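You operate a simulated robot arm through the tools that you are given. There is no shell and no other tool. Be economical: measure what you need, move in short steps, check, and stop when the job is done.

You run a simulated two-armed robot. Do the job below in one go: nothing can be reset, and whatever is moved stays where it is left.

JOB
Move the cracked brick on belt two to the orange patch.
Fine: first brush the dust off all three bricks; the belt stays switched off; put the yellow brush back. Set down upright: yellow brush. What is to be rubbed or washed off counts as gone when no trace of it is left.

The check looks at the end state, three seconds after you hand in, the way a careful person would. Anything else that was tipped, shoved, dropped, spilled or broken makes it a failure.

ROBOT AND FRAMES
Two 7-joint arms with fingered hands on one trunk, on a base that drives. Base frame: it is fixed to the floor where the robot stands at the start and does not move with it; the origin is under the middle of the robot, x ahead of it, y to its left, z up. Units: mm, degrees, N and s.
The left shoulder is at the start at [70, 142, 1264], the right one opposite. Places, roughly: main switch of belt two [700, 600, 800]; orange patch [500, 300, 800]; something [800, -300, 800]. Payload 3.6 kg a hand.
The tool frame of a hand sits at the grasp point between the pads (the TCP): z along the fingers, y along the line on which they close. The tips reach 25 mm beyond it. Largest opening 88 mm; the body of the gripper starts 29 mm behind the TCP. The gripper is a hand of 5 fingers: y runs from the thumb to the fingers, the wrist lies at [-13, -97, -162] in the tool frame, and closing takes about 1.5 s.
Orientation is that of the tool frame in the base frame, as a unit quaternion [x, y, z, w]. With the fingers straight down and the wrist toward the robot, the tool's x, y and z point along [0, 1, 0], [1, 0, 0] and [0, 0, -1] of the base frame.

CONTROLS
- The arms move only by the tool nudge_tool. It takes "left_commands", "right_commands" or both (then of equal length, played together; a hand with none holds still); each is a list of rows, each a list of 6 numbers: the shift along the base's x, y, z in mm, then the turn, a rotation vector about the base's x, y, z in degrees. In form: [[tx, ty, tz, ax, ay, az], ...]. A call has 1 to 20 rows; each row is the pose to reach, as a shift and turn from the pose commanded when the call began. "left_jaw" and "right_jaw" are, for a hand that has rows, the closure in counts, from 0 (fully open) to 255 (shut), set as the call begins (left out, the last holds). Each row takes 0.2 s and may step no farther than 50 mm and 8.6 degrees from the row before; otherwise, or with a gripper value out of range, the whole call is refused. A pose out of reach is approached as far as the arm can. The call stops where the force on the tool passes 40 N (or 10 N more than at its start, if that is more) or the arm is blocked; 0.2 s more then pass. Each finger travels about 72 mm/s and halts on what it meets, pressing with about 33 N; the grip force reading is that of the motor and also rises with nothing between the fingers. The clock runs only during rows and for 0.2 s after the last one: add rows that repeat a pose to give the fingers time. The reply holds the time, the measured pose of the TCP, the force on the tool along the base axes, the opening and the grip force, in the units named above and with some noise, with the torque about the TCP (base axes, N m) and any sound that the robot's microphone picked up.
- Cameras (640 x 400 px; columns grow to the right, rows downward): "scene" is now at [124.5, 32.1, 1497.7]; the picture's right is [0.37, -0.93, 0.00], its down [-0.58, -0.23, -0.78] and it looks along [0.72, 0.29, -0.62] (base axes); focal length 285 px, centre (320, 200). "left" rides on the left gripper at [-59, -79, -105] in its tool frame; the picture's right is [-0.73, -0.32, 0.61], its down [0.62, -0.68, 0.38] and it looks along [0.29, 0.66, 0.70] (tool axes); focal length 234 px, centre (320, 200). "right" rides on the right gripper at [59, -79, -105] in its tool frame; the picture's right is [-0.73, 0.32, -0.61], its down [-0.62, -0.68, 0.38] and it looks along [-0.29, 0.66, 0.70] (tool axes); focal length 234 px, centre (320, 200). There is no depth. A picture from a camera that has moved, and an enlarged one, comes with that camera's place and axes in the base frame and with its lens. The place of the scene camera against the robot may be out by one fixed shift of up to 18 mm in any direction.
- capture(camera): a new picture of that camera. The clock stands still meanwhile.
- slide_trunk(by): slides the trunk up (or, below 0, down) by that many mm; the arms and the scene camera ride with it, the base frame stays. It gives what a move gives, with no picture.
- base_move(legs): drives the robot by 1 to 6 legs, each [ahead, left, turn to the left] in mm, mm and degrees, along the robot's own axes; the way and the turn of a leg run together, so that a leg with both is an arc; at most 1500 mm and 180 degrees a leg. The arms and the cameras ride along, it lands a little off, and it stops where it bumps. It gives what a move gives.
- curl_fingers(index, middle, ring, little, thumb_bend, thumb_turn, hand): sets how far each is bent, from 0 (flat) to 1 (curled in); at 0.3 the hand is open as for a grip, at 0.7 the pads meet at the TCP. One left out holds its place. A second passes; each finger stops where it meets its share of the squeeze, and holds until it gets a number again. A gripper value or a shape takes the hand back. It gives what a move gives, with no picture; readings hold the bend of each and the force on index, middle, ring, little, thumb and palm. thumb_turn goes from beside the hand (0) to across from the fingers (1), as for a grip.
- set_grasp(shape, hand): the hand has 5 fingers and takes this shape, open, in about a second: jaw (thumb against the fingers, like two jaws); tri (thumb and two fingers); tip (a fingertip pinch); poke (one finger out to press); point (the index stretched); flat (the hand flat); cup (the hand cupped); fist (a fist). The gripper value then closes the fingers along that shape, each until it touches; the sizes above hold for jaw. It gives what a move gives, with no picture.
- pan_tilt(pan, tilt): turns the head with the scene camera to pan (to the left, within 86 degrees either way) and tilt (down, from -29 to 69), counted from straight ahead of the robot. It gives what a move gives.
- enlarge(camera, box): a new picture of the part [left, top, right, bottom] of that camera's present view, enlarged. The clock stands still meanwhile.
- finish_job(): hands the job in; it is judged then, once.

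Go step by step. Nothing tells you exact positions but the pictures and the camera data: compare them with the known pose of the tool, close in by small moves and look again before you grip or let go. The budget is 120 turns and 92 pictures, counting those below and the enlarged ones. Unless the task says otherwise, let go and move clear before handing in, and close with one line.

The tools are called after ">>>" by a JSON object that holds its "api" and its "payload". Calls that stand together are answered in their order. nudge_tool: Moves the arms, as the interface text tells. Its arguments: {"type":"object","properties":{"left_commands":{"type":"array","items":{"type":"array","items":{"type":"number"}}},"left_jaw":{"type":"number"},"right_commands":{"type":"array","items":{"type":"array","items":{"type":"number"}}},"right_jaw":{"type":"number"}},"required":[]} The other tools are called the same way: slide_trunk (by) slides the trunk up or down; set_grasp (shape, hand) gives the hand a shape; curl_fingers (index, middle, ring, little, thumb_bend, thumb_turn, hand) moves the fingers one by one; base_move (legs) drives the base; pan_tilt (pan, tilt) turns the head that bears the scene camera; capture (camera) takes a picture; enlarge (camera, box) takes an enlarged picture of a part of a camera's view; finish_job () hands the job in.

At the start:

```text
t: 0.0
left_ee_pos: [382.7, 337.2, 1270.3]
left_ee_rot: [0.707, 0.707, 0.0, 0.0]
left_contact_force: [-0.4, -0.4, -0.2]
left_moment: [0.01, 0.0, 0.0]
left_width: 87.7
left_grip_force: 0.0
left_shape: jaw
left_bend: [0.3, 0.3, 0.3, 0.3, 0.3, 0.98]
left_finger forces: [0.0, 0.0, 0.0, 0.0, 0.1, 0.1]
right_ee_pos: [557.6, -103.5, 1285.3]
right_ee_rot: [0.708, 0.706, 0.0, 0.0]
right_contact_force: [0.3, -0.4, 1.0]
right_moment: [0.04, 0.01, -0.04]
right_width: 88.0
right_grip_force: 0.0
right_shape: jaw
right_bend: [0.3, 0.3, 0.3, 0.3, 0.3, 0.98]
right_finger forces: [0.1, 0.1, 0.1, 0.0, 0.0, 0.0]
trunk travel left (down, up): [-800.0, 140.0]
robot x, y, heading: [-0.6, 3.5, -0.1]
head pan, tilt: [22.0, 38.6]
```

scene: 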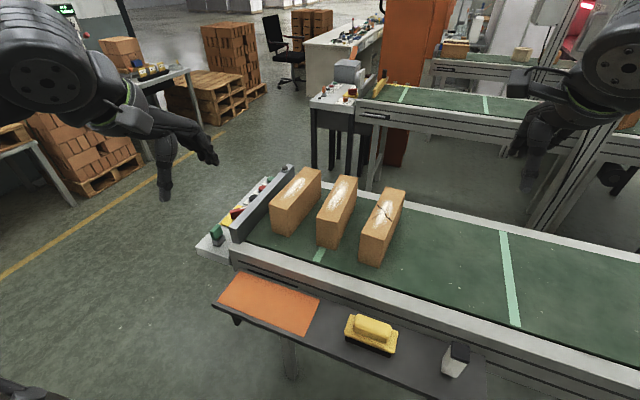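
right: 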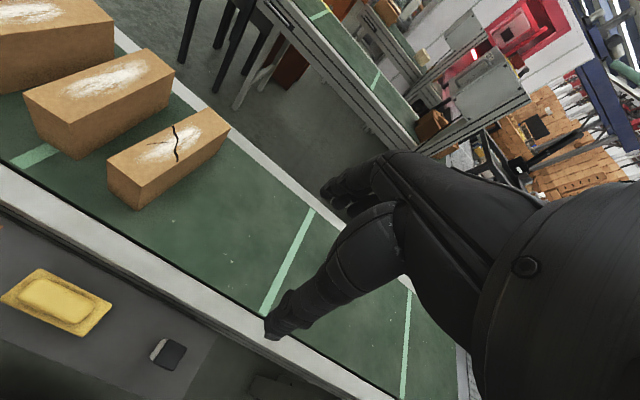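
left: 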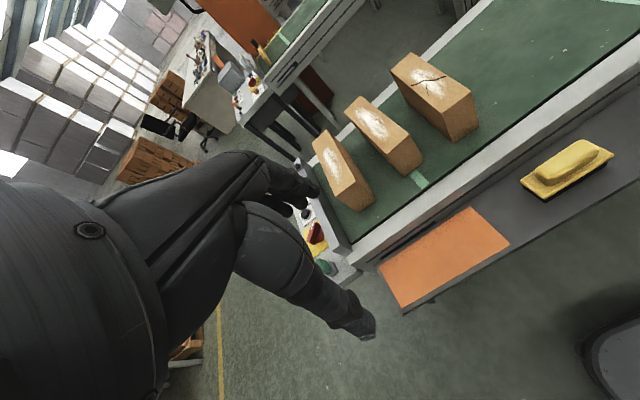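

I see three dusty bricks on the belt; the nearest to the robot's right is cracked. The yellow brush and orange patch are on the shelf in front. I'll look closer first.

>>> {"api": "enlarge", "payload": {"camera": "scene", "box": [190, 150, 430, 300]}}

>>> {"api": "enlarge", "payload": {"camera": "scene", "box": [200, 250, 520, 400]}}

>>> {"api": "enlarge", "payload": {"camera": "right", "box": [0, 0, 320, 400]}}

```text
2.67 times, centred on (310, 225) of scene
camera zoom: at [124.5, 32.1, 1497.7], right [0.37, -0.93, 0.0], down [-0.58, -0.23, -0.78], along [0.72, 0.29, -0.62], focal length 759 px, centre (347, 133)
```

zoom: 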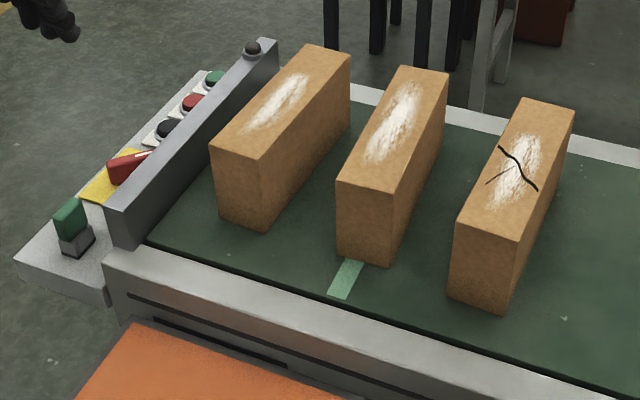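

```text
2.00 times, centred on (360, 325) of scene
camera zoom: at [124.5, 32.1, 1497.7], right [0.37, -0.93, 0.0], down [-0.58, -0.23, -0.78], along [0.72, 0.29, -0.62], focal length 569 px, centre (240, -50)
```

zoom: 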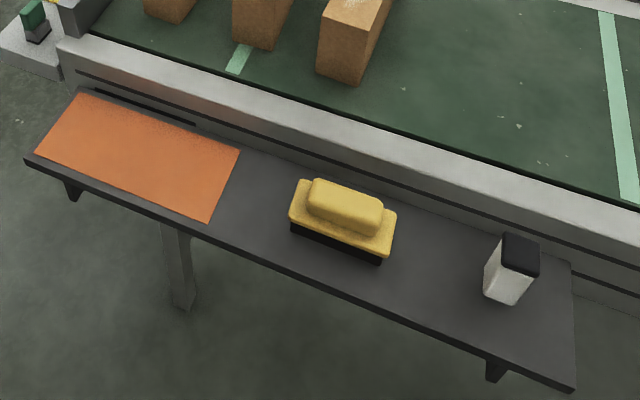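

```text
1.00 times, centred on (160, 200) of right
camera zoom: at [478.0, -45.0, 1391.1], right [0.32, -0.73, 0.61], down [-0.68, -0.62, -0.38], along [0.66, -0.29, -0.7], focal length 234 px, centre (480, 200)
```

zoom: 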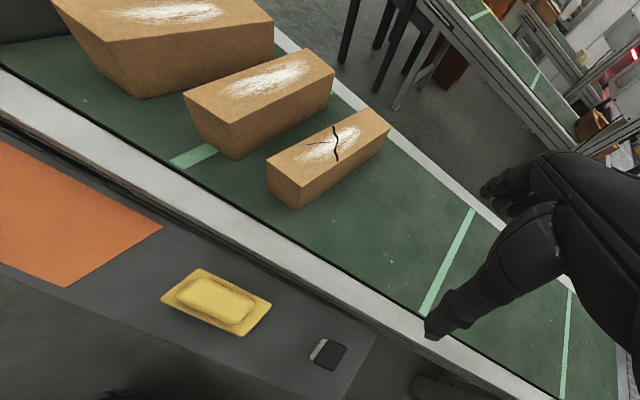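

The cracked brick is about 60 x 225 x 110 mm with its top at z≈980, and the brush is at about [484, 48]. I'll check the clearance in front of the base before driving closer.

>>> {"api": "pan_tilt", "payload": {"pan": 15, "tilt": 69}}

>>> {"api": "capture", "payload": {"camera": "scene"}}

```text
t: 0.9
left_ee_pos: [383.0, 338.1, 1269.0]
left_ee_rot: [0.707, 0.707, 0.0, 0.0]
left_contact_force: [0.4, -0.4, 0.1]
left_moment: [0.03, -0.01, -0.02]
left_width: 87.8
left_grip_force: 0.1
left_shape: jaw
left_bend: [0.3, 0.3, 0.3, 0.3, 0.3, 0.98]
left_finger forces: [0.0, 0.0, 0.1, 0.1, 0.1, 0.0]
right_ee_pos: [557.5, -104.3, 1287.2]
right_ee_rot: [0.707, 0.707, 0.0, 0.001]
right_contact_force: [-0.2, -0.3, -0.7]
right_moment: [-0.03, 0.0, -0.01]
right_width: 87.8
right_grip_force: 0.1
right_shape: jaw
right_bend: [0.3, 0.3, 0.3, 0.3, 0.3, 0.98]
right_finger forces: [0.0, 0.0, 0.0, 0.1, 0.0, 0.0]
trunk travel left (down, up): [-800.0, 140.0]
robot x, y, heading: [1.2, -1.5, 0.0]
head pan, tilt: [15.0, 68.8]
```

```text
85 pictures are left
camera scene: at [98.8, 14.4, 1459.6], right [0.26, -0.97, 0.0], down [-0.9, -0.24, -0.36], along [0.35, 0.09, -0.93], focal length 285 px, centre (320, 200)
```

scene: 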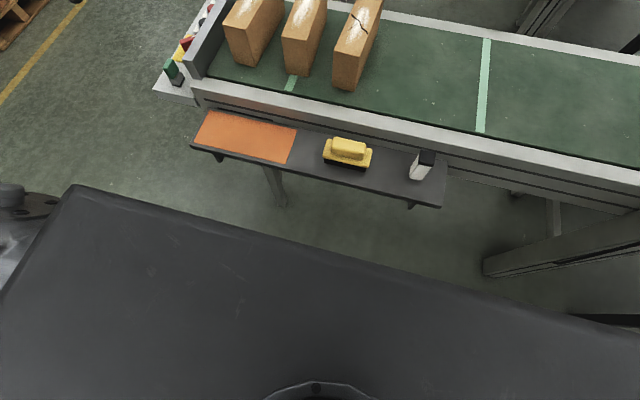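

The torso front is at about x = 130 and the shelf edge at about x = 400, and nothing stands on the floor nearer than the belt leg at about x = 650. I'll drive 150 mm ahead.

>>> {"api": "base_move", "payload": {"legs": [[150, 0, 0]]}}

>>> {"api": "pan_tilt", "payload": {"pan": 20, "tilt": 50}}

>>> {"api": "capture", "payload": {"camera": "scene"}}

>>> {"api": "capture", "payload": {"camera": "left"}}

>>> {"api": "capture", "payload": {"camera": "right"}}

```text
t: 2.3
left_ee_pos: [529.3, 337.6, 1270.7]
left_ee_rot: [0.707, 0.707, 0.0, 0.001]
left_contact_force: [-0.5, -0.2, 0.2]
left_moment: [0.02, 0.0, -0.01]
left_width: 87.7
left_grip_force: 0.1
left_shape: jaw
left_bend: [0.3, 0.3, 0.3, 0.3, 0.3, 0.98]
left_finger forces: [0.0, 0.1, 0.1, 0.0, 0.0, 0.0]
right_ee_pos: [706.2, -103.7, 1288.1]
right_ee_rot: [0.707, 0.707, 0.001, 0.001]
right_contact_force: [-0.2, 0.4, 0.0]
right_moment: [-0.03, 0.01, 0.0]
right_width: 87.6
right_grip_force: 0.0
right_shape: jaw
right_bend: [0.3, 0.3, 0.3, 0.3, 0.3, 0.98]
right_finger forces: [0.1, 0.0, 0.0, 0.1, 0.0, 0.1]
trunk travel left (down, up): [-800.0, 140.0]
robot x, y, heading: [151.5, -1.9, -0.0]
head pan, tilt: [15.0, 68.8]
```

```text
t: 3.1
left_ee_pos: [532.8, 337.7, 1268.5]
left_ee_rot: [0.706, 0.708, 0.0, 0.0]
left_contact_force: [0.7, 0.9, -0.1]
left_moment: [-0.04, -0.02, 0.01]
left_width: 87.6
left_grip_force: 0.1
left_shape: jaw
left_bend: [0.3, 0.3, 0.3, 0.3, 0.3, 0.98]
left_finger forces: [0.0, 0.0, 0.1, 0.1, 0.1, 0.0]
right_ee_pos: [709.3, -103.0, 1284.9]
right_ee_rot: [0.707, 0.707, 0.0, 0.0]
right_contact_force: [-0.4, 0.2, 0.6]
right_moment: [0.03, 0.02, -0.04]
right_width: 87.7
right_grip_force: 0.0
right_shape: jaw
right_bend: [0.3, 0.3, 0.3, 0.3, 0.3, 0.98]
right_finger forces: [0.0, 0.1, 0.0, 0.1, 0.1, 0.1]
trunk travel left (down, up): [-800.0, 140.0]
robot x, y, heading: [152.4, 4.2, 0.2]
head pan, tilt: [20.0, 50.0]
```

```text
84 pictures are left
camera scene: at [268.4, 26.1, 1481.3], right [0.34, -0.94, 0.0], down [-0.72, -0.26, -0.64], along [0.6, 0.22, -0.77], focal length 285 px, centre (320, 200)
```

scene: 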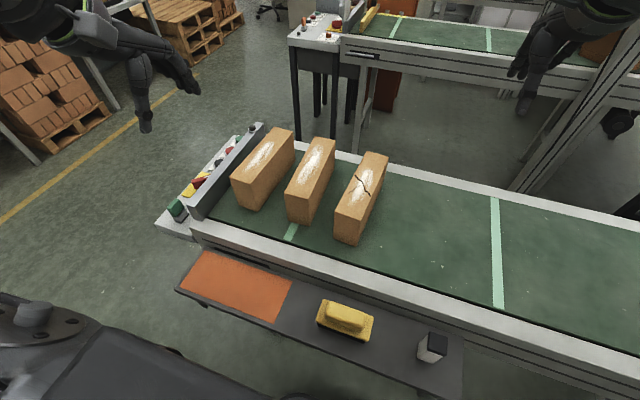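

```text
83 pictures are left
camera left: at [453.7, 279.1, 1373.4], right [-0.32, -0.73, -0.61], down [-0.68, 0.62, -0.38], along [0.66, 0.29, -0.7], focal length 234 px, centre (320, 200)
```

left: 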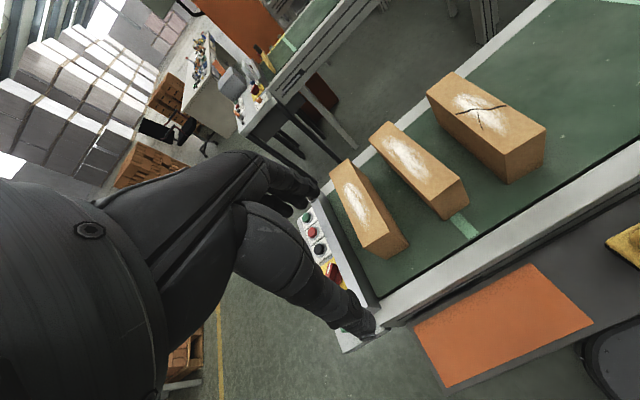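

```text
82 pictures are left
camera right: at [629.1, -45.1, 1390.8], right [0.32, -0.73, 0.61], down [-0.68, -0.62, -0.38], along [0.66, -0.29, -0.7], focal length 234 px, centre (320, 200)
```

right: 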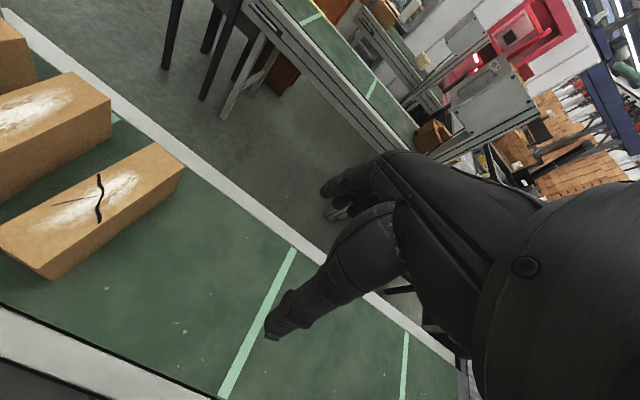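

The drive landed at x≈152. Now I'll bring the left hand above the brush.

>>> {"api": "nudge_tool", "payload": {"left_commands": [[-6, -36, -25, 0, 0, 0], [-12, -72, -50, 0, 0, 0], [-18, -108, -75, 0, 0, 0], [-24, -144, -100, 0, 0, 0], [-30, -180, -125, 0, 0, 0], [-36, -216, -150, 0, 0, 0], [-42, -250, -185, 0, 0, 0], [-47, -285, -220, 0, 0, 0], [-47, -285, -250, 0, 0, 0], [-47, -285, -250, 0, 0, 0]], "left_jaw": 0}}

>>> {"api": "capture", "payload": {"camera": "left"}}

>>> {"api": "capture", "payload": {"camera": "scene"}}

```text
t: 5.3
left_ee_pos: [530.7, 85.9, 1065.1]
left_ee_rot: [0.707, 0.707, -0.001, 0.0]
left_contact_force: [-0.9, 0.6, 0.1]
left_moment: [-0.02, -0.01, 0.0]
left_width: 87.7
left_grip_force: 0.1
left_shape: jaw
left_bend: [0.3, 0.3, 0.3, 0.3, 0.3, 0.98]
left_finger forces: [0.1, 0.0, 0.0, 0.0, 0.0, 0.1]
left hand out of reach, approached as far as the arm can: row 3, 4, 5, 6, 7, 8, 9, 10
right_ee_pos: [708.3, -102.5, 1286.8]
right_ee_rot: [0.708, 0.707, 0.0, 0.0]
right_contact_force: [0.7, -0.3, -0.2]
right_moment: [0.01, 0.02, 0.03]
right_width: 87.8
right_grip_force: 0.0
right_shape: jaw
right_bend: [0.3, 0.3, 0.3, 0.3, 0.3, 0.98]
right_finger forces: [0.0, 0.0, 0.0, 0.0, 0.0, 0.0]
trunk travel left (down, up): [-800.0, 140.0]
robot x, y, heading: [148.7, 1.8, -0.1]
head pan, tilt: [20.0, 50.0]
```

```text
81 pictures are left
camera left: at [450.4, 28.3, 1170.2], right [-0.32, -0.73, -0.61], down [-0.68, 0.62, -0.38], along [0.66, 0.29, -0.7], focal length 234 px, centre (320, 200)
```

left: 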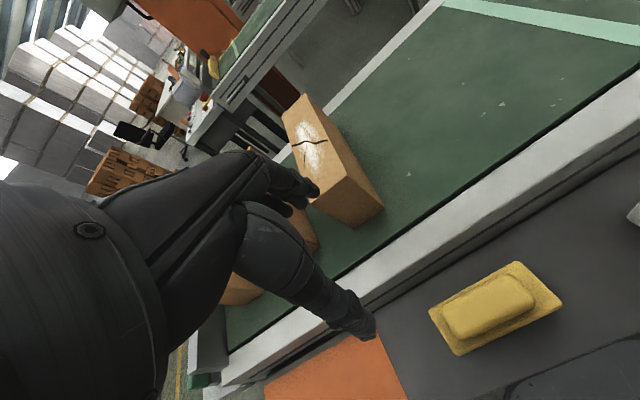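

```text
80 pictures are left
camera scene: at [268.8, 26.6, 1481.3], right [0.34, -0.94, 0.0], down [-0.72, -0.26, -0.64], along [0.6, 0.22, -0.77], focal length 285 px, centre (320, 200)
```

scene: 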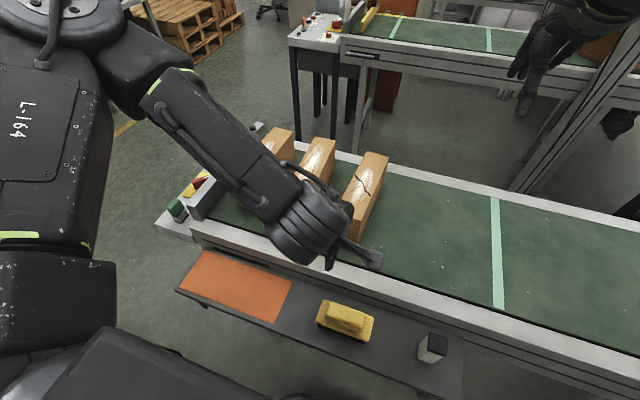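

The brush centre comes out near [480, 40], aligned along y. The hand was too high and too close to reach there, so I'll go lower and see how the commands are counted.

>>> {"api": "nudge_tool", "payload": {"left_commands": [[-2, -6, -35, 0, 0, 0], [-4, -12, -70, 0, 0, 0], [-4, -12, -70, 0, 0, 0]]}}

```text
t: 6.1
left_ee_pos: [528.8, 111.1, 1023.4]
left_ee_rot: [0.707, 0.707, 0.0, 0.0]
left_contact_force: [0.2, -0.3, -0.1]
left_moment: [0.03, -0.01, -0.02]
left_width: 88.0
left_grip_force: 0.1
left_shape: jaw
left_bend: [0.3, 0.3, 0.3, 0.3, 0.3, 0.98]
left_finger forces: [0.1, 0.0, 0.0, 0.0, 0.0, 0.0]
left hand out of reach, approached as far as the arm can: row 1, 2, 3
right_ee_pos: [707.7, -102.9, 1286.5]
right_ee_rot: [0.707, 0.708, -0.001, 0.001]
right_contact_force: [0.6, 0.7, -0.1]
right_moment: [0.01, 0.01, 0.03]
right_width: 87.4
right_grip_force: 0.1
right_shape: jaw
right_bend: [0.3, 0.3, 0.3, 0.3, 0.3, 0.98]
right_finger forces: [0.0, 0.0, 0.0, 0.1, 0.1, 0.1]
trunk travel left (down, up): [-800.0, 140.0]
robot x, y, heading: [149.6, -1.6, 0.1]
head pan, tilt: [20.0, 50.0]
```

The left arm can't cross that far to the right here. I'll shift the base right and slightly back so that the brush lies to its left.

>>> {"api": "base_move", "payload": {"legs": [[-60, -130, 0]]}}

>>> {"api": "nudge_tool", "payload": {"left_commands": [[0, 0, 0, 0, 0, 0]]}}

```text
t: 7.5
left_ee_pos: [471.8, -16.3, 1022.7]
left_ee_rot: [0.707, 0.707, -0.001, 0.0]
left_contact_force: [0.2, -0.3, -0.1]
left_moment: [0.01, 0.02, 0.02]
left_width: 87.9
left_grip_force: 0.1
left_shape: jaw
left_bend: [0.3, 0.3, 0.3, 0.3, 0.3, 0.98]
left_finger forces: [0.0, 0.1, 0.0, 0.1, 0.0, 0.1]
right_ee_pos: [649.5, -230.9, 1285.7]
right_ee_rot: [0.707, 0.707, 0.0, 0.0]
right_contact_force: [1.0, 0.3, 0.2]
right_moment: [-0.01, 0.01, 0.03]
right_width: 87.6
right_grip_force: 0.1
right_shape: jaw
right_bend: [0.3, 0.3, 0.3, 0.3, 0.3, 0.98]
right_finger forces: [0.0, 0.0, 0.0, 0.0, 0.1, 0.0]
trunk travel left (down, up): [-800.0, 140.0]
robot x, y, heading: [88.8, -133.1, 0.1]
head pan, tilt: [20.0, 50.0]
```

```text
t: 7.9
left_ee_pos: [469.3, -16.3, 1023.7]
left_ee_rot: [0.707, 0.707, -0.001, 0.001]
left_contact_force: [0.0, 0.7, 0.5]
left_moment: [0.03, 0.02, 0.04]
left_width: 87.5
left_grip_force: 0.0
left_shape: jaw
left_bend: [0.3, 0.3, 0.3, 0.3, 0.3, 0.98]
left_finger forces: [0.1, 0.0, 0.0, 0.0, 0.0, 0.1]
right_ee_pos: [648.7, -232.5, 1286.7]
right_ee_rot: [0.707, 0.707, 0.001, 0.0]
right_contact_force: [0.0, 0.4, 0.8]
right_moment: [-0.01, 0.02, 0.03]
right_width: 87.8
right_grip_force: 0.0
right_shape: jaw
right_bend: [0.3, 0.3, 0.3, 0.3, 0.3, 0.98]
right_finger forces: [0.0, 0.0, 0.0, 0.1, 0.0, 0.1]
trunk travel left (down, up): [-800.0, 140.0]
robot x, y, heading: [90.0, -131.1, 0.0]
head pan, tilt: [20.0, 50.0]
```

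The hand is at [469, -16, 1023]. I'll move it above the brush.

>>> {"api": "nudge_tool", "payload": {"left_commands": [[5, 28, -10, 0, 0, 0], [11, 56, -45, 0, 0, 0], [11, 56, -85, 0, 0, 0], [11, 56, -85, 0, 0, 0]]}}

>>> {"api": "capture", "payload": {"camera": "left"}}

>>> {"api": "capture", "payload": {"camera": "scene"}}

```text
t: 8.9
left_ee_pos: [481.4, 49.3, 951.8]
left_ee_rot: [0.708, 0.707, -0.001, 0.001]
left_contact_force: [-0.7, -0.5, 0.4]
left_moment: [0.01, 0.0, 0.01]
left_width: 87.8
left_grip_force: 0.1
left_shape: jaw
left_bend: [0.3, 0.3, 0.3, 0.3, 0.3, 0.98]
left_finger forces: [0.1, 0.1, 0.1, 0.0, 0.1, 0.0]
left hand out of reach, approached as far as the arm can: row 3, 4
right_ee_pos: [647.5, -231.9, 1287.0]
right_ee_rot: [0.707, 0.707, 0.0, 0.0]
right_contact_force: [0.3, 0.5, 0.8]
right_moment: [-0.01, 0.0, -0.01]
right_width: 87.9
right_grip_force: 0.0
right_shape: jaw
right_bend: [0.3, 0.3, 0.3, 0.3, 0.3, 0.98]
right_finger forces: [0.0, 0.0, 0.1, 0.1, 0.1, 0.1]
trunk travel left (down, up): [-800.0, 140.0]
robot x, y, heading: [93.4, -126.8, 0.2]
head pan, tilt: [20.0, 50.0]
```

```text
79 pictures are left
camera left: at [402.2, -8.7, 1056.5], right [-0.32, -0.73, -0.61], down [-0.68, 0.62, -0.38], along [0.66, 0.29, -0.7], focal length 234 px, centre (320, 200)
```

left: 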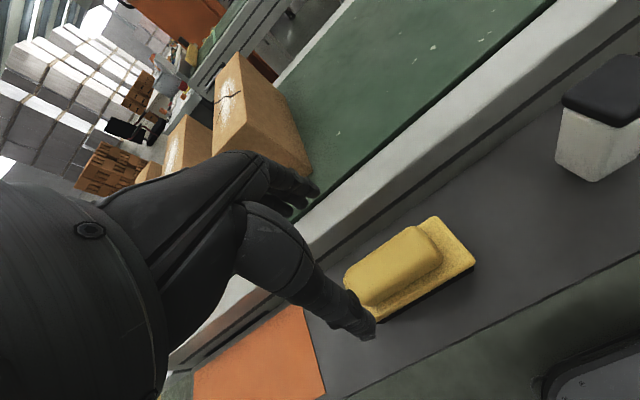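

```text
78 pictures are left
camera scene: at [206.6, -102.2, 1481.6], right [0.34, -0.94, 0.0], down [-0.72, -0.26, -0.64], along [0.6, 0.22, -0.77], focal length 285 px, centre (320, 200)
```

scene: 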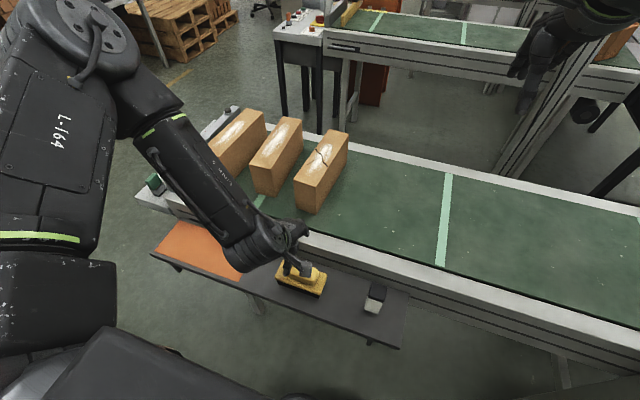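

The left hand sits at [481, 49, 952], with x and y close to the brush centre [480, 42]. I'll zoom in on the handle to get its height.

>>> {"api": "enlarge", "payload": {"camera": "left", "box": [320, 190, 500, 340]}}

>>> {"api": "enlarge", "payload": {"camera": "scene", "box": [240, 220, 360, 310]}}

```text
2.67 times, centred on (410, 265) of left
camera zoom: at [402.2, -8.7, 1056.5], right [-0.32, -0.73, -0.61], down [-0.68, 0.62, -0.38], along [0.66, 0.29, -0.7], focal length 624 px, centre (80, 27)
```

zoom: 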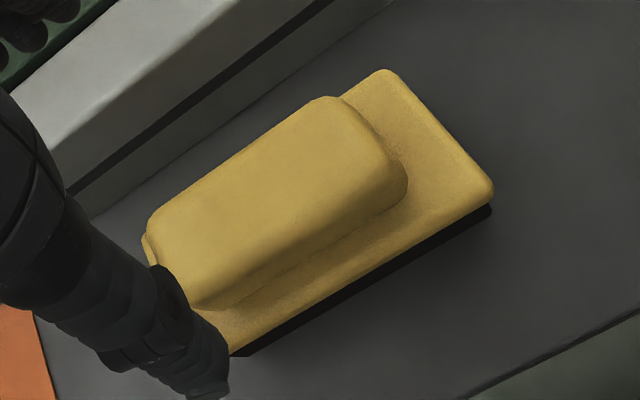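

```text
4.44 times, centred on (300, 265) of scene
camera zoom: at [206.6, -102.2, 1481.6], right [0.34, -0.94, 0.0], down [-0.72, -0.26, -0.64], along [0.6, 0.22, -0.77], focal length 1265 px, centre (409, -89)
```

zoom: 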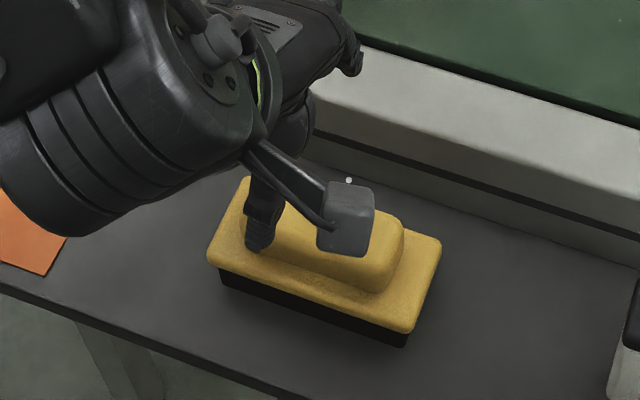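

The plate top is at z≈826 and the handle top at about 850, about 33 mm wide. The belt wall is close behind at x≈545, so I'll pre-close the fingers partly and check.

>>> {"api": "nudge_tool", "payload": {"left_commands": [[0, -3, 0, 0, 0, 0], [0, -3, 0, 0, 0, 0], [0, -3, 0, 0, 0, 0], [0, -3, 0, 0, 0, 0]], "left_jaw": 85}}

>>> {"api": "slide_trunk", "payload": {"by": -60}}

>>> {"api": "capture", "payload": {"camera": "left"}}

>>> {"api": "capture", "payload": {"camera": "scene"}}

```text
t: 9.9
left_ee_pos: [483.6, 47.2, 952.9]
left_ee_rot: [0.707, 0.707, 0.0, 0.0]
left_contact_force: [-1.2, 0.4, 0.1]
left_moment: [0.01, 0.01, 0.01]
left_width: 58.9
left_grip_force: 0.1
left_shape: jaw
left_bend: [0.28, 0.38, 0.35, 0.35, 0.6, 0.99]
left_finger forces: [0.0, 0.1, 0.0, 0.1, 0.0, 0.0]
right_ee_pos: [648.0, -233.8, 1286.2]
right_ee_rot: [0.707, 0.707, 0.0, 0.0]
right_contact_force: [-0.7, -0.1, 0.2]
right_moment: [-0.01, 0.01, 0.0]
right_width: 88.0
right_grip_force: 0.0
right_shape: jaw
right_bend: [0.3, 0.3, 0.3, 0.3, 0.3, 0.98]
right_finger forces: [0.1, 0.0, 0.0, 0.0, 0.0, 0.0]
trunk travel left (down, up): [-800.0, 140.0]
robot x, y, heading: [88.6, -132.8, 0.3]
head pan, tilt: [20.0, 50.0]
```

```text
t: 10.9
left_ee_pos: [482.3, 45.7, 893.8]
left_ee_rot: [0.707, 0.707, 0.0, 0.0]
left_contact_force: [-0.5, 0.2, -0.1]
left_moment: [0.01, 0.02, 0.02]
left_width: 58.9
left_grip_force: 0.0
left_shape: jaw
left_bend: [0.28, 0.38, 0.35, 0.35, 0.6, 0.99]
left_finger forces: [0.0, 0.0, 0.0, 0.0, 0.0, 0.0]
right_ee_pos: [648.9, -232.7, 1227.4]
right_ee_rot: [0.707, 0.707, 0.001, 0.0]
right_contact_force: [-0.6, -0.3, -0.1]
right_moment: [-0.02, 0.01, -0.04]
right_width: 87.4
right_grip_force: 0.1
right_shape: jaw
right_bend: [0.3, 0.3, 0.3, 0.3, 0.3, 0.98]
right_finger forces: [0.0, 0.0, 0.0, 0.0, 0.0, 0.0]
trunk travel left (down, up): [-740.0, 200.0]
robot x, y, heading: [92.8, -133.1, 0.1]
head pan, tilt: [20.0, 50.0]
```

```text
75 pictures are left
camera left: at [402.9, -11.6, 998.1], right [-0.32, -0.73, -0.61], down [-0.68, 0.62, -0.38], along [0.66, 0.29, -0.7], focal length 234 px, centre (320, 200)
```

left: 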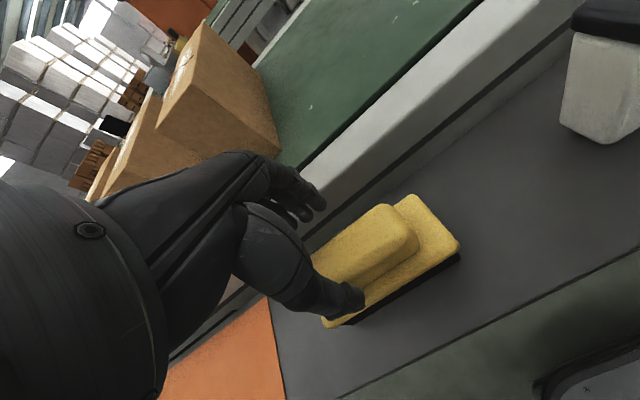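

```text
74 pictures are left
camera scene: at [207.6, -103.2, 1421.5], right [0.34, -0.94, 0.0], down [-0.72, -0.26, -0.64], along [0.6, 0.22, -0.77], focal length 285 px, centre (320, 200)
```

scene: 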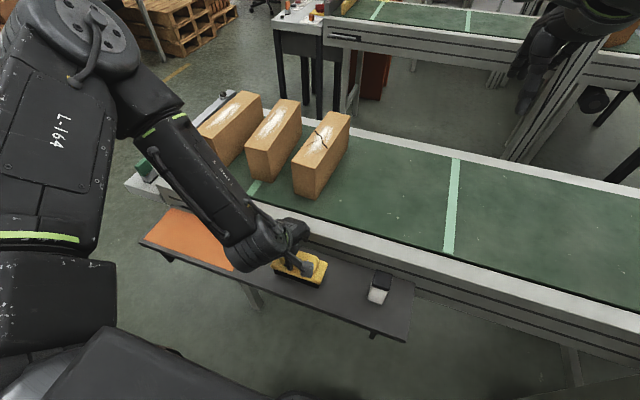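

The thumb and fingers straddle the handle, and the jaw is at 59 mm. I'll descend 34 mm more.

>>> {"api": "slide_trunk", "payload": {"by": -34}}

>>> {"api": "enlarge", "payload": {"camera": "left", "box": [220, 130, 480, 340]}}

>>> {"api": "enlarge", "payload": {"camera": "scene", "box": [230, 190, 350, 290]}}

```text
t: 11.7
left_ee_pos: [482.1, 46.7, 858.9]
left_ee_rot: [0.707, 0.707, 0.0, 0.001]
left_contact_force: [0.2, -0.5, 0.2]
left_moment: [-0.02, 0.02, -0.01]
left_width: 59.1
left_grip_force: 0.0
left_shape: jaw
left_bend: [0.28, 0.38, 0.35, 0.35, 0.6, 0.99]
left_finger forces: [0.0, 0.1, 0.0, 0.0, 0.0, 0.0]
right_ee_pos: [648.0, -231.6, 1192.8]
right_ee_rot: [0.707, 0.707, 0.0, 0.0]
right_contact_force: [-0.2, 0.8, 0.2]
right_moment: [0.03, 0.0, 0.02]
right_width: 87.6
right_grip_force: 0.1
right_shape: jaw
right_bend: [0.3, 0.3, 0.3, 0.3, 0.3, 0.98]
right_finger forces: [0.1, 0.0, 0.1, 0.1, 0.1, 0.0]
trunk travel left (down, up): [-706.0, 234.0]
robot x, y, heading: [88.2, -132.6, -0.2]
head pan, tilt: [20.0, 50.0]
```

```text
1.90 times, centred on (350, 235) of left
camera zoom: at [402.8, -11.6, 964.2], right [-0.32, -0.73, -0.61], down [-0.68, 0.62, -0.38], along [0.66, 0.29, -0.7], focal length 446 px, centre (263, 133)
```

zoom: 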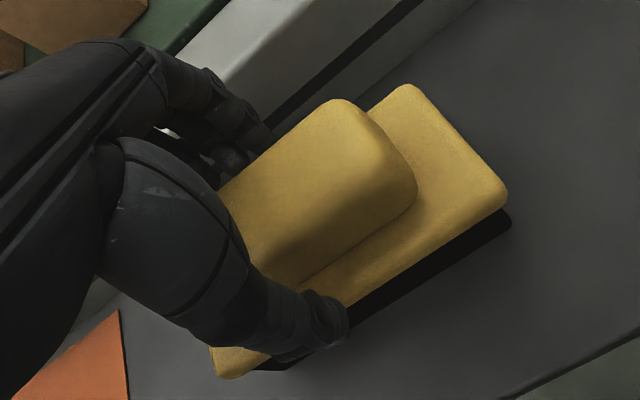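

```text
4.00 times, centred on (290, 240) of scene
camera zoom: at [207.4, -103.1, 1387.5], right [0.34, -0.94, 0.0], down [-0.72, -0.26, -0.64], along [0.6, 0.22, -0.77], focal length 1139 px, centre (440, 40)
```

zoom: 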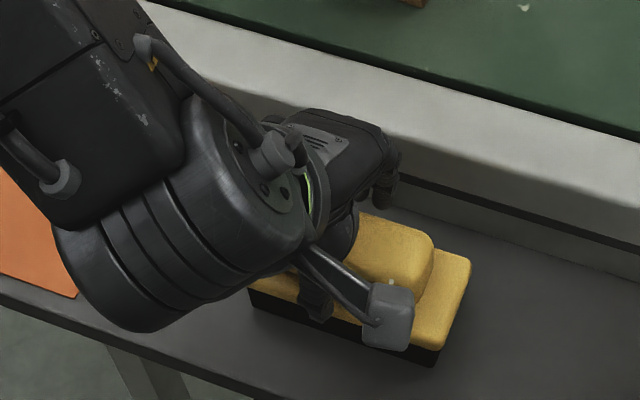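

The thumb is outside the near side of the handle and the fingers are behind the far side. I'll close on the handle.

>>> {"api": "nudge_tool", "payload": {"left_commands": [[0, 0, 0, 0, 0, 0], [0, 0, 0, 0, 0, 0], [0, 0, 0, 0, 0, 0], [0, 0, 0, 0, 0, 0], [0, 0, 0, 0, 0, 0], [0, 0, 0, 0, 0, 0], [0, 0, 0, 0, 0, 0]], "left_jaw": 255}}

>>> {"api": "enlarge", "payload": {"camera": "left", "box": [220, 130, 480, 340]}}

```text
t: 13.3
left_ee_pos: [481.5, 46.8, 859.0]
left_ee_rot: [0.707, 0.707, -0.001, 0.0]
left_contact_force: [-0.5, -0.6, -0.1]
left_moment: [-0.01, 0.04, 0.01]
left_width: 30.1
left_grip_force: 33.3
left_shape: jaw
left_bend: [0.74, 0.56, 0.57, 0.6, 0.73, 0.98]
left_finger forces: [18.0, 7.7, 3.6, 0.9, 30.4, 0.0]
right_ee_pos: [648.5, -233.0, 1193.3]
right_ee_rot: [0.707, 0.707, 0.001, 0.0]
right_contact_force: [-0.8, 0.1, -0.2]
right_moment: [0.03, 0.0, -0.01]
right_width: 87.4
right_grip_force: 0.0
right_shape: jaw
right_bend: [0.3, 0.3, 0.3, 0.3, 0.3, 0.98]
right_finger forces: [0.1, 0.0, 0.1, 0.0, 0.1, 0.0]
trunk travel left (down, up): [-706.0, 234.0]
robot x, y, heading: [91.7, -128.3, 0.0]
head pan, tilt: [20.0, 50.0]
```

```text
1.90 times, centred on (350, 235) of left
camera zoom: at [403.1, -11.5, 964.0], right [-0.32, -0.73, -0.61], down [-0.68, 0.62, -0.38], along [0.66, 0.29, -0.7], focal length 446 px, centre (263, 133)
```

zoom: 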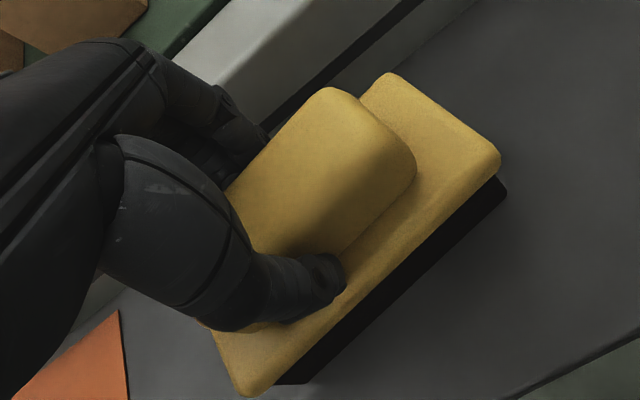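

The grip holds at 33 N. I'll lift with the trunk and check that the brush came along.

>>> {"api": "slide_trunk", "payload": {"by": 40}}

>>> {"api": "capture", "payload": {"camera": "left"}}

>>> {"api": "capture", "payload": {"camera": "scene"}}

```text
t: 14.1
left_ee_pos: [482.2, 46.8, 899.3]
left_ee_rot: [0.707, 0.707, -0.002, 0.0]
left_contact_force: [1.3, 0.1, -1.8]
left_moment: [0.04, 0.02, -0.01]
left_width: 29.7
left_grip_force: 33.4
left_shape: jaw
left_bend: [0.74, 0.56, 0.58, 0.6, 0.73, 0.98]
left_finger forces: [18.1, 7.7, 3.7, 0.8, 30.4, 0.1]
right_ee_pos: [650.0, -231.7, 1232.7]
right_ee_rot: [0.707, 0.707, 0.0, 0.0]
right_contact_force: [0.4, 0.6, 0.6]
right_moment: [-0.03, 0.02, -0.03]
right_width: 87.6
right_grip_force: 0.1
right_shape: jaw
right_bend: [0.3, 0.3, 0.3, 0.3, 0.3, 0.98]
right_finger forces: [0.0, 0.1, 0.0, 0.2, 0.1, 0.0]
trunk travel left (down, up): [-746.0, 194.0]
robot x, y, heading: [90.4, -130.6, -0.0]
head pan, tilt: [20.0, 50.0]
```

```text
70 pictures are left
camera left: at [403.5, -11.5, 1003.9], right [-0.32, -0.73, -0.61], down [-0.68, 0.62, -0.38], along [0.66, 0.29, -0.7], focal length 234 px, centre (320, 200)
```

left: 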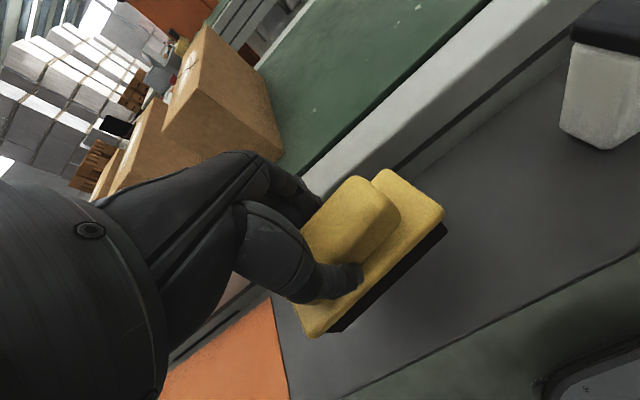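

```text
69 pictures are left
camera scene: at [208.4, -103.0, 1427.4], right [0.34, -0.94, 0.0], down [-0.72, -0.26, -0.64], along [0.6, 0.22, -0.77], focal length 285 px, centre (320, 200)
```

scene: 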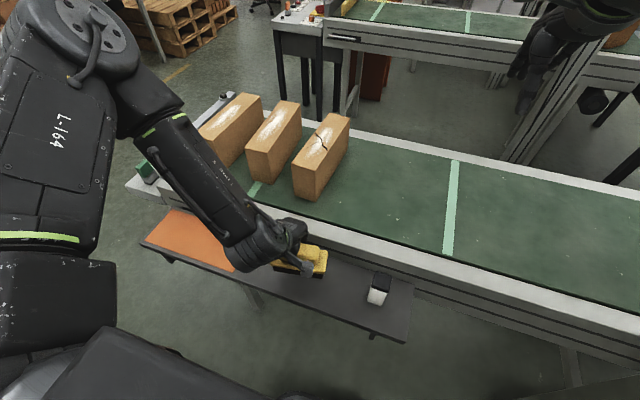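

The brush is held. I'll raise the trunk fully, then drive so that the bricks lie in the left arm's comfortable zone.

>>> {"api": "slide_trunk", "payload": {"by": 190}}

>>> {"api": "base_move", "payload": {"legs": [[0, 150, 0], [100, 0, 0]]}}

>>> {"api": "capture", "payload": {"camera": "scene"}}

>>> {"api": "capture", "payload": {"camera": "left"}}

>>> {"api": "capture", "payload": {"camera": "right"}}

```text
t: 16.2
left_ee_pos: [482.0, 47.1, 1089.0]
left_ee_rot: [0.708, 0.707, 0.0, 0.0]
left_contact_force: [0.2, 0.4, -1.7]
left_moment: [-0.03, 0.0, 0.0]
left_width: 29.6
left_grip_force: 32.8
left_shape: jaw
left_bend: [0.74, 0.56, 0.58, 0.6, 0.73, 0.98]
left_finger forces: [18.2, 7.7, 3.6, 0.9, 30.4, 0.0]
right_ee_pos: [649.3, -232.4, 1422.4]
right_ee_rot: [0.708, 0.707, -0.001, 0.0]
right_contact_force: [0.6, 0.4, 0.2]
right_moment: [0.02, 0.01, 0.0]
right_width: 87.8
right_grip_force: 0.0
right_shape: jaw
right_bend: [0.3, 0.3, 0.3, 0.3, 0.3, 0.98]
right_finger forces: [0.0, 0.0, 0.1, 0.0, 0.0, 0.0]
trunk travel left (down, up): [-936.0, 4.0]
robot x, y, heading: [89.5, -128.0, -0.2]
head pan, tilt: [20.0, 50.0]
```

```text
t: 18.3
left_ee_pos: [576.7, 195.6, 1091.8]
left_ee_rot: [0.708, 0.706, 0.002, 0.002]
left_contact_force: [0.9, 0.4, -0.7]
left_moment: [-0.02, 0.0, 0.03]
left_width: 29.9
left_grip_force: 32.8
left_shape: jaw
left_bend: [0.74, 0.56, 0.58, 0.71, 0.73, 0.98]
left_finger forces: [18.3, 7.8, 3.8, 0.6, 30.5, 0.0]
right_ee_pos: [741.9, -84.2, 1425.6]
right_ee_rot: [0.708, 0.706, 0.001, 0.002]
right_contact_force: [-0.6, -0.3, 0.5]
right_moment: [-0.02, -0.02, 0.0]
right_width: 87.3
right_grip_force: 0.0
right_shape: jaw
right_bend: [0.3, 0.3, 0.3, 0.3, 0.3, 0.98]
right_finger forces: [0.0, 0.0, 0.0, 0.0, 0.0, 0.0]
trunk travel left (down, up): [-936.0, 4.0]
robot x, y, heading: [191.9, 22.9, -0.0]
head pan, tilt: [20.0, 50.0]
```

```text
68 pictures are left
camera scene: at [299.5, 45.4, 1618.2], right [0.34, -0.94, 0.0], down [-0.72, -0.26, -0.65], along [0.61, 0.22, -0.76], focal length 285 px, centre (320, 200)
```

scene: 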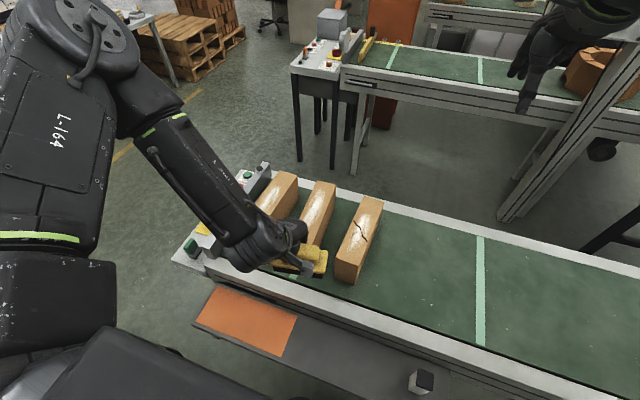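

```text
67 pictures are left
camera left: at [497.0, 136.7, 1195.8], right [-0.32, -0.73, -0.61], down [-0.68, 0.62, -0.39], along [0.66, 0.29, -0.69], focal length 234 px, centre (320, 200)
```

left: 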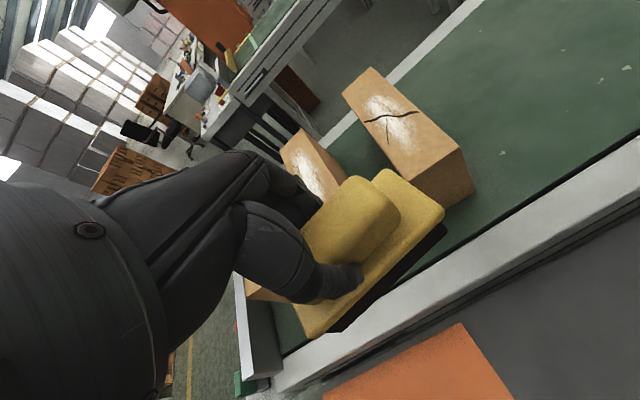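

```text
66 pictures are left
camera right: at [660.5, -26.1, 1529.9], right [0.32, -0.73, 0.61], down [-0.68, -0.62, -0.39], along [0.66, -0.29, -0.69], focal length 234 px, centre (320, 200)
```

right: 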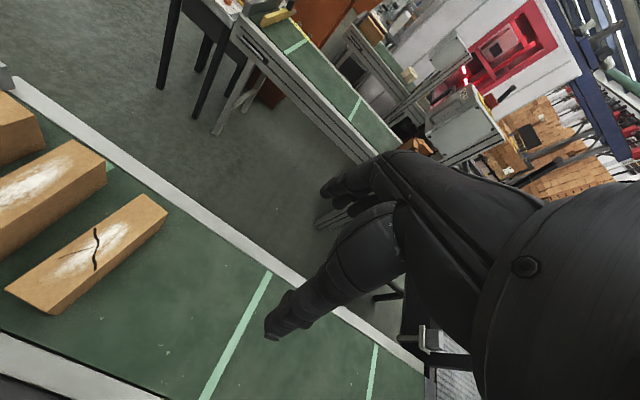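

The brush is held and bottoms out about 64 mm below the TCP, so contact with the brick tops should come near TCP z≈1044. I'll begin with the middle brick, whose dust is centred around [755, 235].

>>> {"api": "nudge_tool", "payload": {"left_commands": [[40, 14, 0, 0, 0, 0], [80, 28, 0, 0, 0, 0], [120, 42, 0, 0, 0, 0], [120, 42, -20, 0, 0, 0], [120, 42, -32, 0, 0, 0], [120, 42, -32, 0, 0, 0]]}}

>>> {"api": "capture", "payload": {"camera": "left"}}

>>> {"api": "capture", "payload": {"camera": "scene"}}

```text
t: 19.7
left_ee_pos: [697.5, 243.5, 1073.8]
left_ee_rot: [0.708, 0.706, -0.001, -0.001]
left_contact_force: [0.5, -0.2, -2.2]
left_moment: [-0.03, -0.02, 0.03]
left_width: 29.9
left_grip_force: 32.8
left_shape: jaw
left_bend: [0.74, 0.56, 0.58, 0.71, 0.73, 0.97]
left_finger forces: [18.6, 7.9, 3.5, 0.5, 30.4, 0.0]
left hand out of reach, approached as far as the arm can: row 4, 5, 6
right_ee_pos: [748.2, -84.5, 1424.0]
right_ee_rot: [0.708, 0.706, -0.001, 0.0]
right_contact_force: [-0.2, -0.3, 0.7]
right_moment: [-0.02, 0.0, 0.0]
right_width: 87.9
right_grip_force: 0.1
right_shape: jaw
right_bend: [0.3, 0.3, 0.3, 0.3, 0.3, 0.98]
right_finger forces: [0.0, 0.0, 0.1, 0.1, 0.0, 0.0]
trunk travel left (down, up): [-936.0, 4.0]
robot x, y, heading: [192.1, 20.1, -0.1]
head pan, tilt: [20.0, 50.0]
```

```text
65 pictures are left
camera left: at [618.7, 184.4, 1177.7], right [-0.33, -0.73, -0.61], down [-0.68, 0.62, -0.38], along [0.66, 0.29, -0.7], focal length 234 px, centre (320, 200)
```

left: 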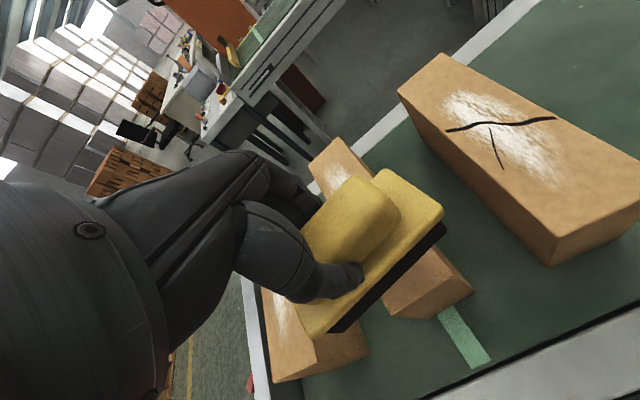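

```text
64 pictures are left
camera scene: at [307.9, 45.9, 1617.4], right [0.34, -0.94, 0.0], down [-0.72, -0.26, -0.64], along [0.6, 0.22, -0.77], focal length 285 px, centre (320, 200)
```

scene: 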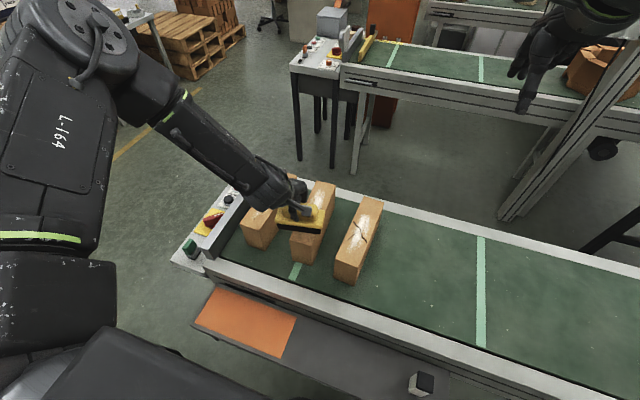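

At this trunk height the arm can't go lower, so I'll raise the arm a bit and lower the trunk to give it vertical freedom.

>>> {"api": "nudge_tool", "payload": {"left_commands": [[0, -5, 30, 0, 0, 0], [0, -5, 60, 0, 0, 0], [0, -5, 60, 0, 0, 0]]}}

>>> {"api": "slide_trunk", "payload": {"by": -70}}

```text
t: 20.5
left_ee_pos: [699.6, 237.3, 1135.0]
left_ee_rot: [0.708, 0.706, -0.002, 0.0]
left_contact_force: [0.3, 0.2, -2.0]
left_moment: [-0.01, -0.01, 0.03]
left_width: 29.6
left_grip_force: 32.9
left_shape: jaw
left_bend: [0.74, 0.56, 0.58, 0.71, 0.73, 0.97]
left_finger forces: [18.6, 7.7, 3.7, 0.4, 30.3, 0.0]
right_ee_pos: [749.0, -84.9, 1423.8]
right_ee_rot: [0.708, 0.707, 0.0, 0.0]
right_contact_force: [-0.9, 0.2, 0.5]
right_moment: [0.01, -0.01, -0.01]
right_width: 87.8
right_grip_force: 0.1
right_shape: jaw
right_bend: [0.3, 0.3, 0.3, 0.3, 0.3, 0.98]
right_finger forces: [0.0, 0.1, 0.0, 0.1, 0.0, 0.0]
trunk travel left (down, up): [-936.0, 4.0]
robot x, y, heading: [188.8, 23.2, -0.3]
head pan, tilt: [20.0, 50.0]
```

```text
t: 21.6
left_ee_pos: [697.7, 236.5, 1064.4]
left_ee_rot: [0.708, 0.706, -0.001, 0.001]
left_contact_force: [0.0, -0.6, -2.0]
left_moment: [-0.01, -0.02, 0.01]
left_width: 29.8
left_grip_force: 32.9
left_shape: jaw
left_bend: [0.74, 0.56, 0.58, 0.71, 0.73, 0.97]
left_finger forces: [18.6, 7.7, 3.7, 0.4, 30.4, 0.0]
right_ee_pos: [748.2, -84.4, 1353.2]
right_ee_rot: [0.708, 0.706, -0.001, 0.0]
right_contact_force: [0.1, -1.6, 0.2]
right_moment: [0.0, -0.03, 0.0]
right_width: 87.5
right_grip_force: 0.0
right_shape: jaw
right_bend: [0.3, 0.3, 0.3, 0.3, 0.3, 0.98]
right_finger forces: [0.1, 0.1, 0.0, 0.1, 0.1, 0.0]
trunk travel left (down, up): [-866.0, 74.0]
robot x, y, heading: [189.2, 20.8, -0.2]
head pan, tilt: [20.0, 50.0]
```

Now I'll descend towards the middle brick top in small steps, watching the force.

>>> {"api": "nudge_tool", "payload": {"left_commands": [[0, 0, -5, 0, 0, 0], [0, 0, -10, 0, 0, 0], [0, 0, -14, 0, 0, 0]]}}

>>> {"api": "capture", "payload": {"camera": "scene"}}

```text
t: 22.4
left_ee_pos: [698.0, 237.6, 1050.0]
left_ee_rot: [0.708, 0.706, 0.0, 0.0]
left_contact_force: [-0.1, 0.0, -1.1]
left_moment: [0.01, 0.0, -0.02]
left_width: 29.6
left_grip_force: 33.4
left_shape: jaw
left_bend: [0.74, 0.56, 0.58, 0.71, 0.73, 0.97]
left_finger forces: [18.5, 7.7, 3.6, 0.4, 30.4, 0.0]
right_ee_pos: [748.1, -84.8, 1353.4]
right_ee_rot: [0.707, 0.707, 0.0, 0.0]
right_contact_force: [0.7, 0.3, 0.3]
right_moment: [-0.02, 0.01, -0.01]
right_width: 87.7
right_grip_force: 0.1
right_shape: jaw
right_bend: [0.3, 0.3, 0.3, 0.3, 0.3, 0.98]
right_finger forces: [0.1, 0.0, 0.0, 0.0, 0.0, 0.0]
trunk travel left (down, up): [-866.0, 74.0]
robot x, y, heading: [192.3, 22.6, -0.2]
head pan, tilt: [20.0, 50.0]
```

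```text
63 pictures are left
camera scene: at [307.7, 45.7, 1547.4], right [0.34, -0.94, 0.0], down [-0.72, -0.26, -0.64], along [0.6, 0.22, -0.77], focal length 285 px, centre (320, 200)
```

scene: 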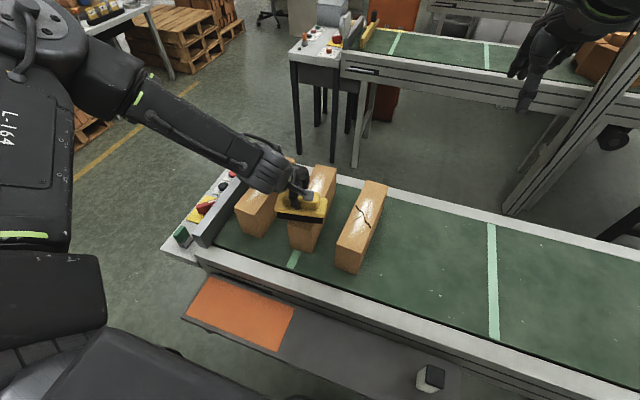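

No contact yet at z=1050, so I'll continue in 3 mm rows.

>>> {"api": "nudge_tool", "payload": {"left_commands": [[0, 0, -3, 0, 0, 0], [0, 0, -6, 0, 0, 0]]}}

>>> {"api": "enlarge", "payload": {"camera": "scene", "box": [220, 140, 400, 270]}}

```text
t: 23.0
left_ee_pos: [697.9, 238.0, 1043.1]
left_ee_rot: [0.708, 0.707, -0.002, 0.0]
left_contact_force: [0.5, 0.4, -2.3]
left_moment: [0.0, 0.0, -0.02]
left_width: 29.8
left_grip_force: 33.0
left_shape: jaw
left_bend: [0.74, 0.56, 0.58, 0.71, 0.73, 0.97]
left_finger forces: [18.6, 7.7, 3.5, 0.4, 30.4, 0.1]
right_ee_pos: [748.9, -84.3, 1352.6]
right_ee_rot: [0.708, 0.706, 0.001, 0.0]
right_contact_force: [-0.3, -0.6, -0.2]
right_moment: [-0.01, -0.01, 0.01]
right_width: 87.6
right_grip_force: 0.0
right_shape: jaw
right_bend: [0.3, 0.3, 0.3, 0.3, 0.3, 0.98]
right_finger forces: [0.0, 0.0, 0.1, 0.0, 0.1, 0.0]
trunk travel left (down, up): [-866.0, 74.0]
robot x, y, heading: [190.8, 18.3, -0.3]
head pan, tilt: [20.0, 50.0]
```

```text
3.08 times, centred on (310, 205) of scene
camera zoom: at [307.7, 45.9, 1547.4], right [0.34, -0.94, 0.0], down [-0.72, -0.26, -0.64], along [0.6, 0.22, -0.77], focal length 876 px, centre (351, 185)
```

zoom: 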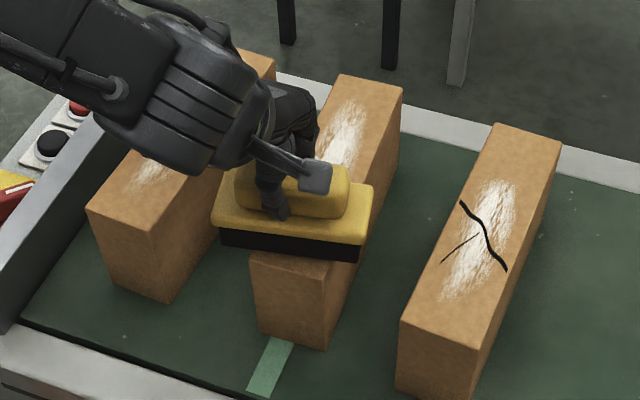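

The brush is just above the near part of the brick and appears very close. I'll go a little lower.

>>> {"api": "nudge_tool", "payload": {"left_commands": [[0, 0, -2, 0, 0, 0], [0, 0, -4, 0, 0, 0]]}}

```text
t: 23.6
left_ee_pos: [698.7, 238.0, 1039.5]
left_ee_rot: [0.707, 0.707, -0.001, 0.0]
left_contact_force: [0.0, -0.1, -0.7]
left_moment: [0.01, 0.04, 0.01]
left_width: 29.9
left_grip_force: 33.4
left_shape: jaw
left_bend: [0.74, 0.56, 0.58, 0.71, 0.73, 0.97]
left_finger forces: [18.6, 7.7, 3.5, 0.4, 30.3, 0.0]
right_ee_pos: [747.9, -83.1, 1352.6]
right_ee_rot: [0.708, 0.707, 0.0, 0.0]
right_contact_force: [-0.9, 0.2, 0.8]
right_moment: [0.02, -0.03, -0.01]
right_width: 87.5
right_grip_force: 0.0
right_shape: jaw
right_bend: [0.3, 0.3, 0.3, 0.3, 0.3, 0.98]
right_finger forces: [0.1, 0.1, 0.0, 0.0, 0.0, 0.0]
trunk travel left (down, up): [-866.0, 74.0]
robot x, y, heading: [186.5, 18.9, -0.1]
head pan, tilt: [20.0, 50.0]
```

>>> {"api": "nudge_tool", "payload": {"left_commands": [[0, 0, -2, 0, 0, 0], [0, 0, -4, 0, 0, 0]]}}

>>> {"api": "enlarge", "payload": {"camera": "scene", "box": [260, 170, 360, 250]}}

```text
t: 24.2
left_ee_pos: [699.3, 238.3, 1035.5]
left_ee_rot: [0.707, 0.707, -0.001, 0.0]
left_contact_force: [-0.1, 1.1, -1.1]
left_moment: [-0.02, -0.05, 0.02]
left_width: 29.7
left_grip_force: 33.2
left_shape: jaw
left_bend: [0.74, 0.56, 0.58, 0.71, 0.73, 0.97]
left_finger forces: [18.6, 7.6, 3.6, 0.4, 30.4, 0.0]
right_ee_pos: [748.5, -83.5, 1353.6]
right_ee_rot: [0.708, 0.706, 0.0, -0.001]
right_contact_force: [-1.1, 0.0, 0.1]
right_moment: [-0.01, 0.0, -0.04]
right_width: 87.8
right_grip_force: 0.0
right_shape: jaw
right_bend: [0.3, 0.3, 0.3, 0.3, 0.3, 0.98]
right_finger forces: [0.0, 0.1, 0.1, 0.0, 0.1, 0.0]
trunk travel left (down, up): [-866.0, 74.0]
robot x, y, heading: [187.8, 20.0, -0.1]
head pan, tilt: [20.0, 50.0]
```

```text
5.00 times, centred on (310, 210) of scene
camera zoom: at [307.8, 45.7, 1547.4], right [0.34, -0.94, 0.0], down [-0.72, -0.26, -0.64], along [0.6, 0.22, -0.77], focal length 1423 px, centre (370, 150)
```

zoom: 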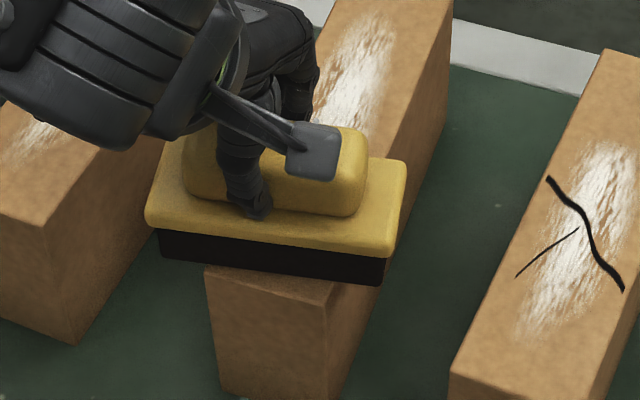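

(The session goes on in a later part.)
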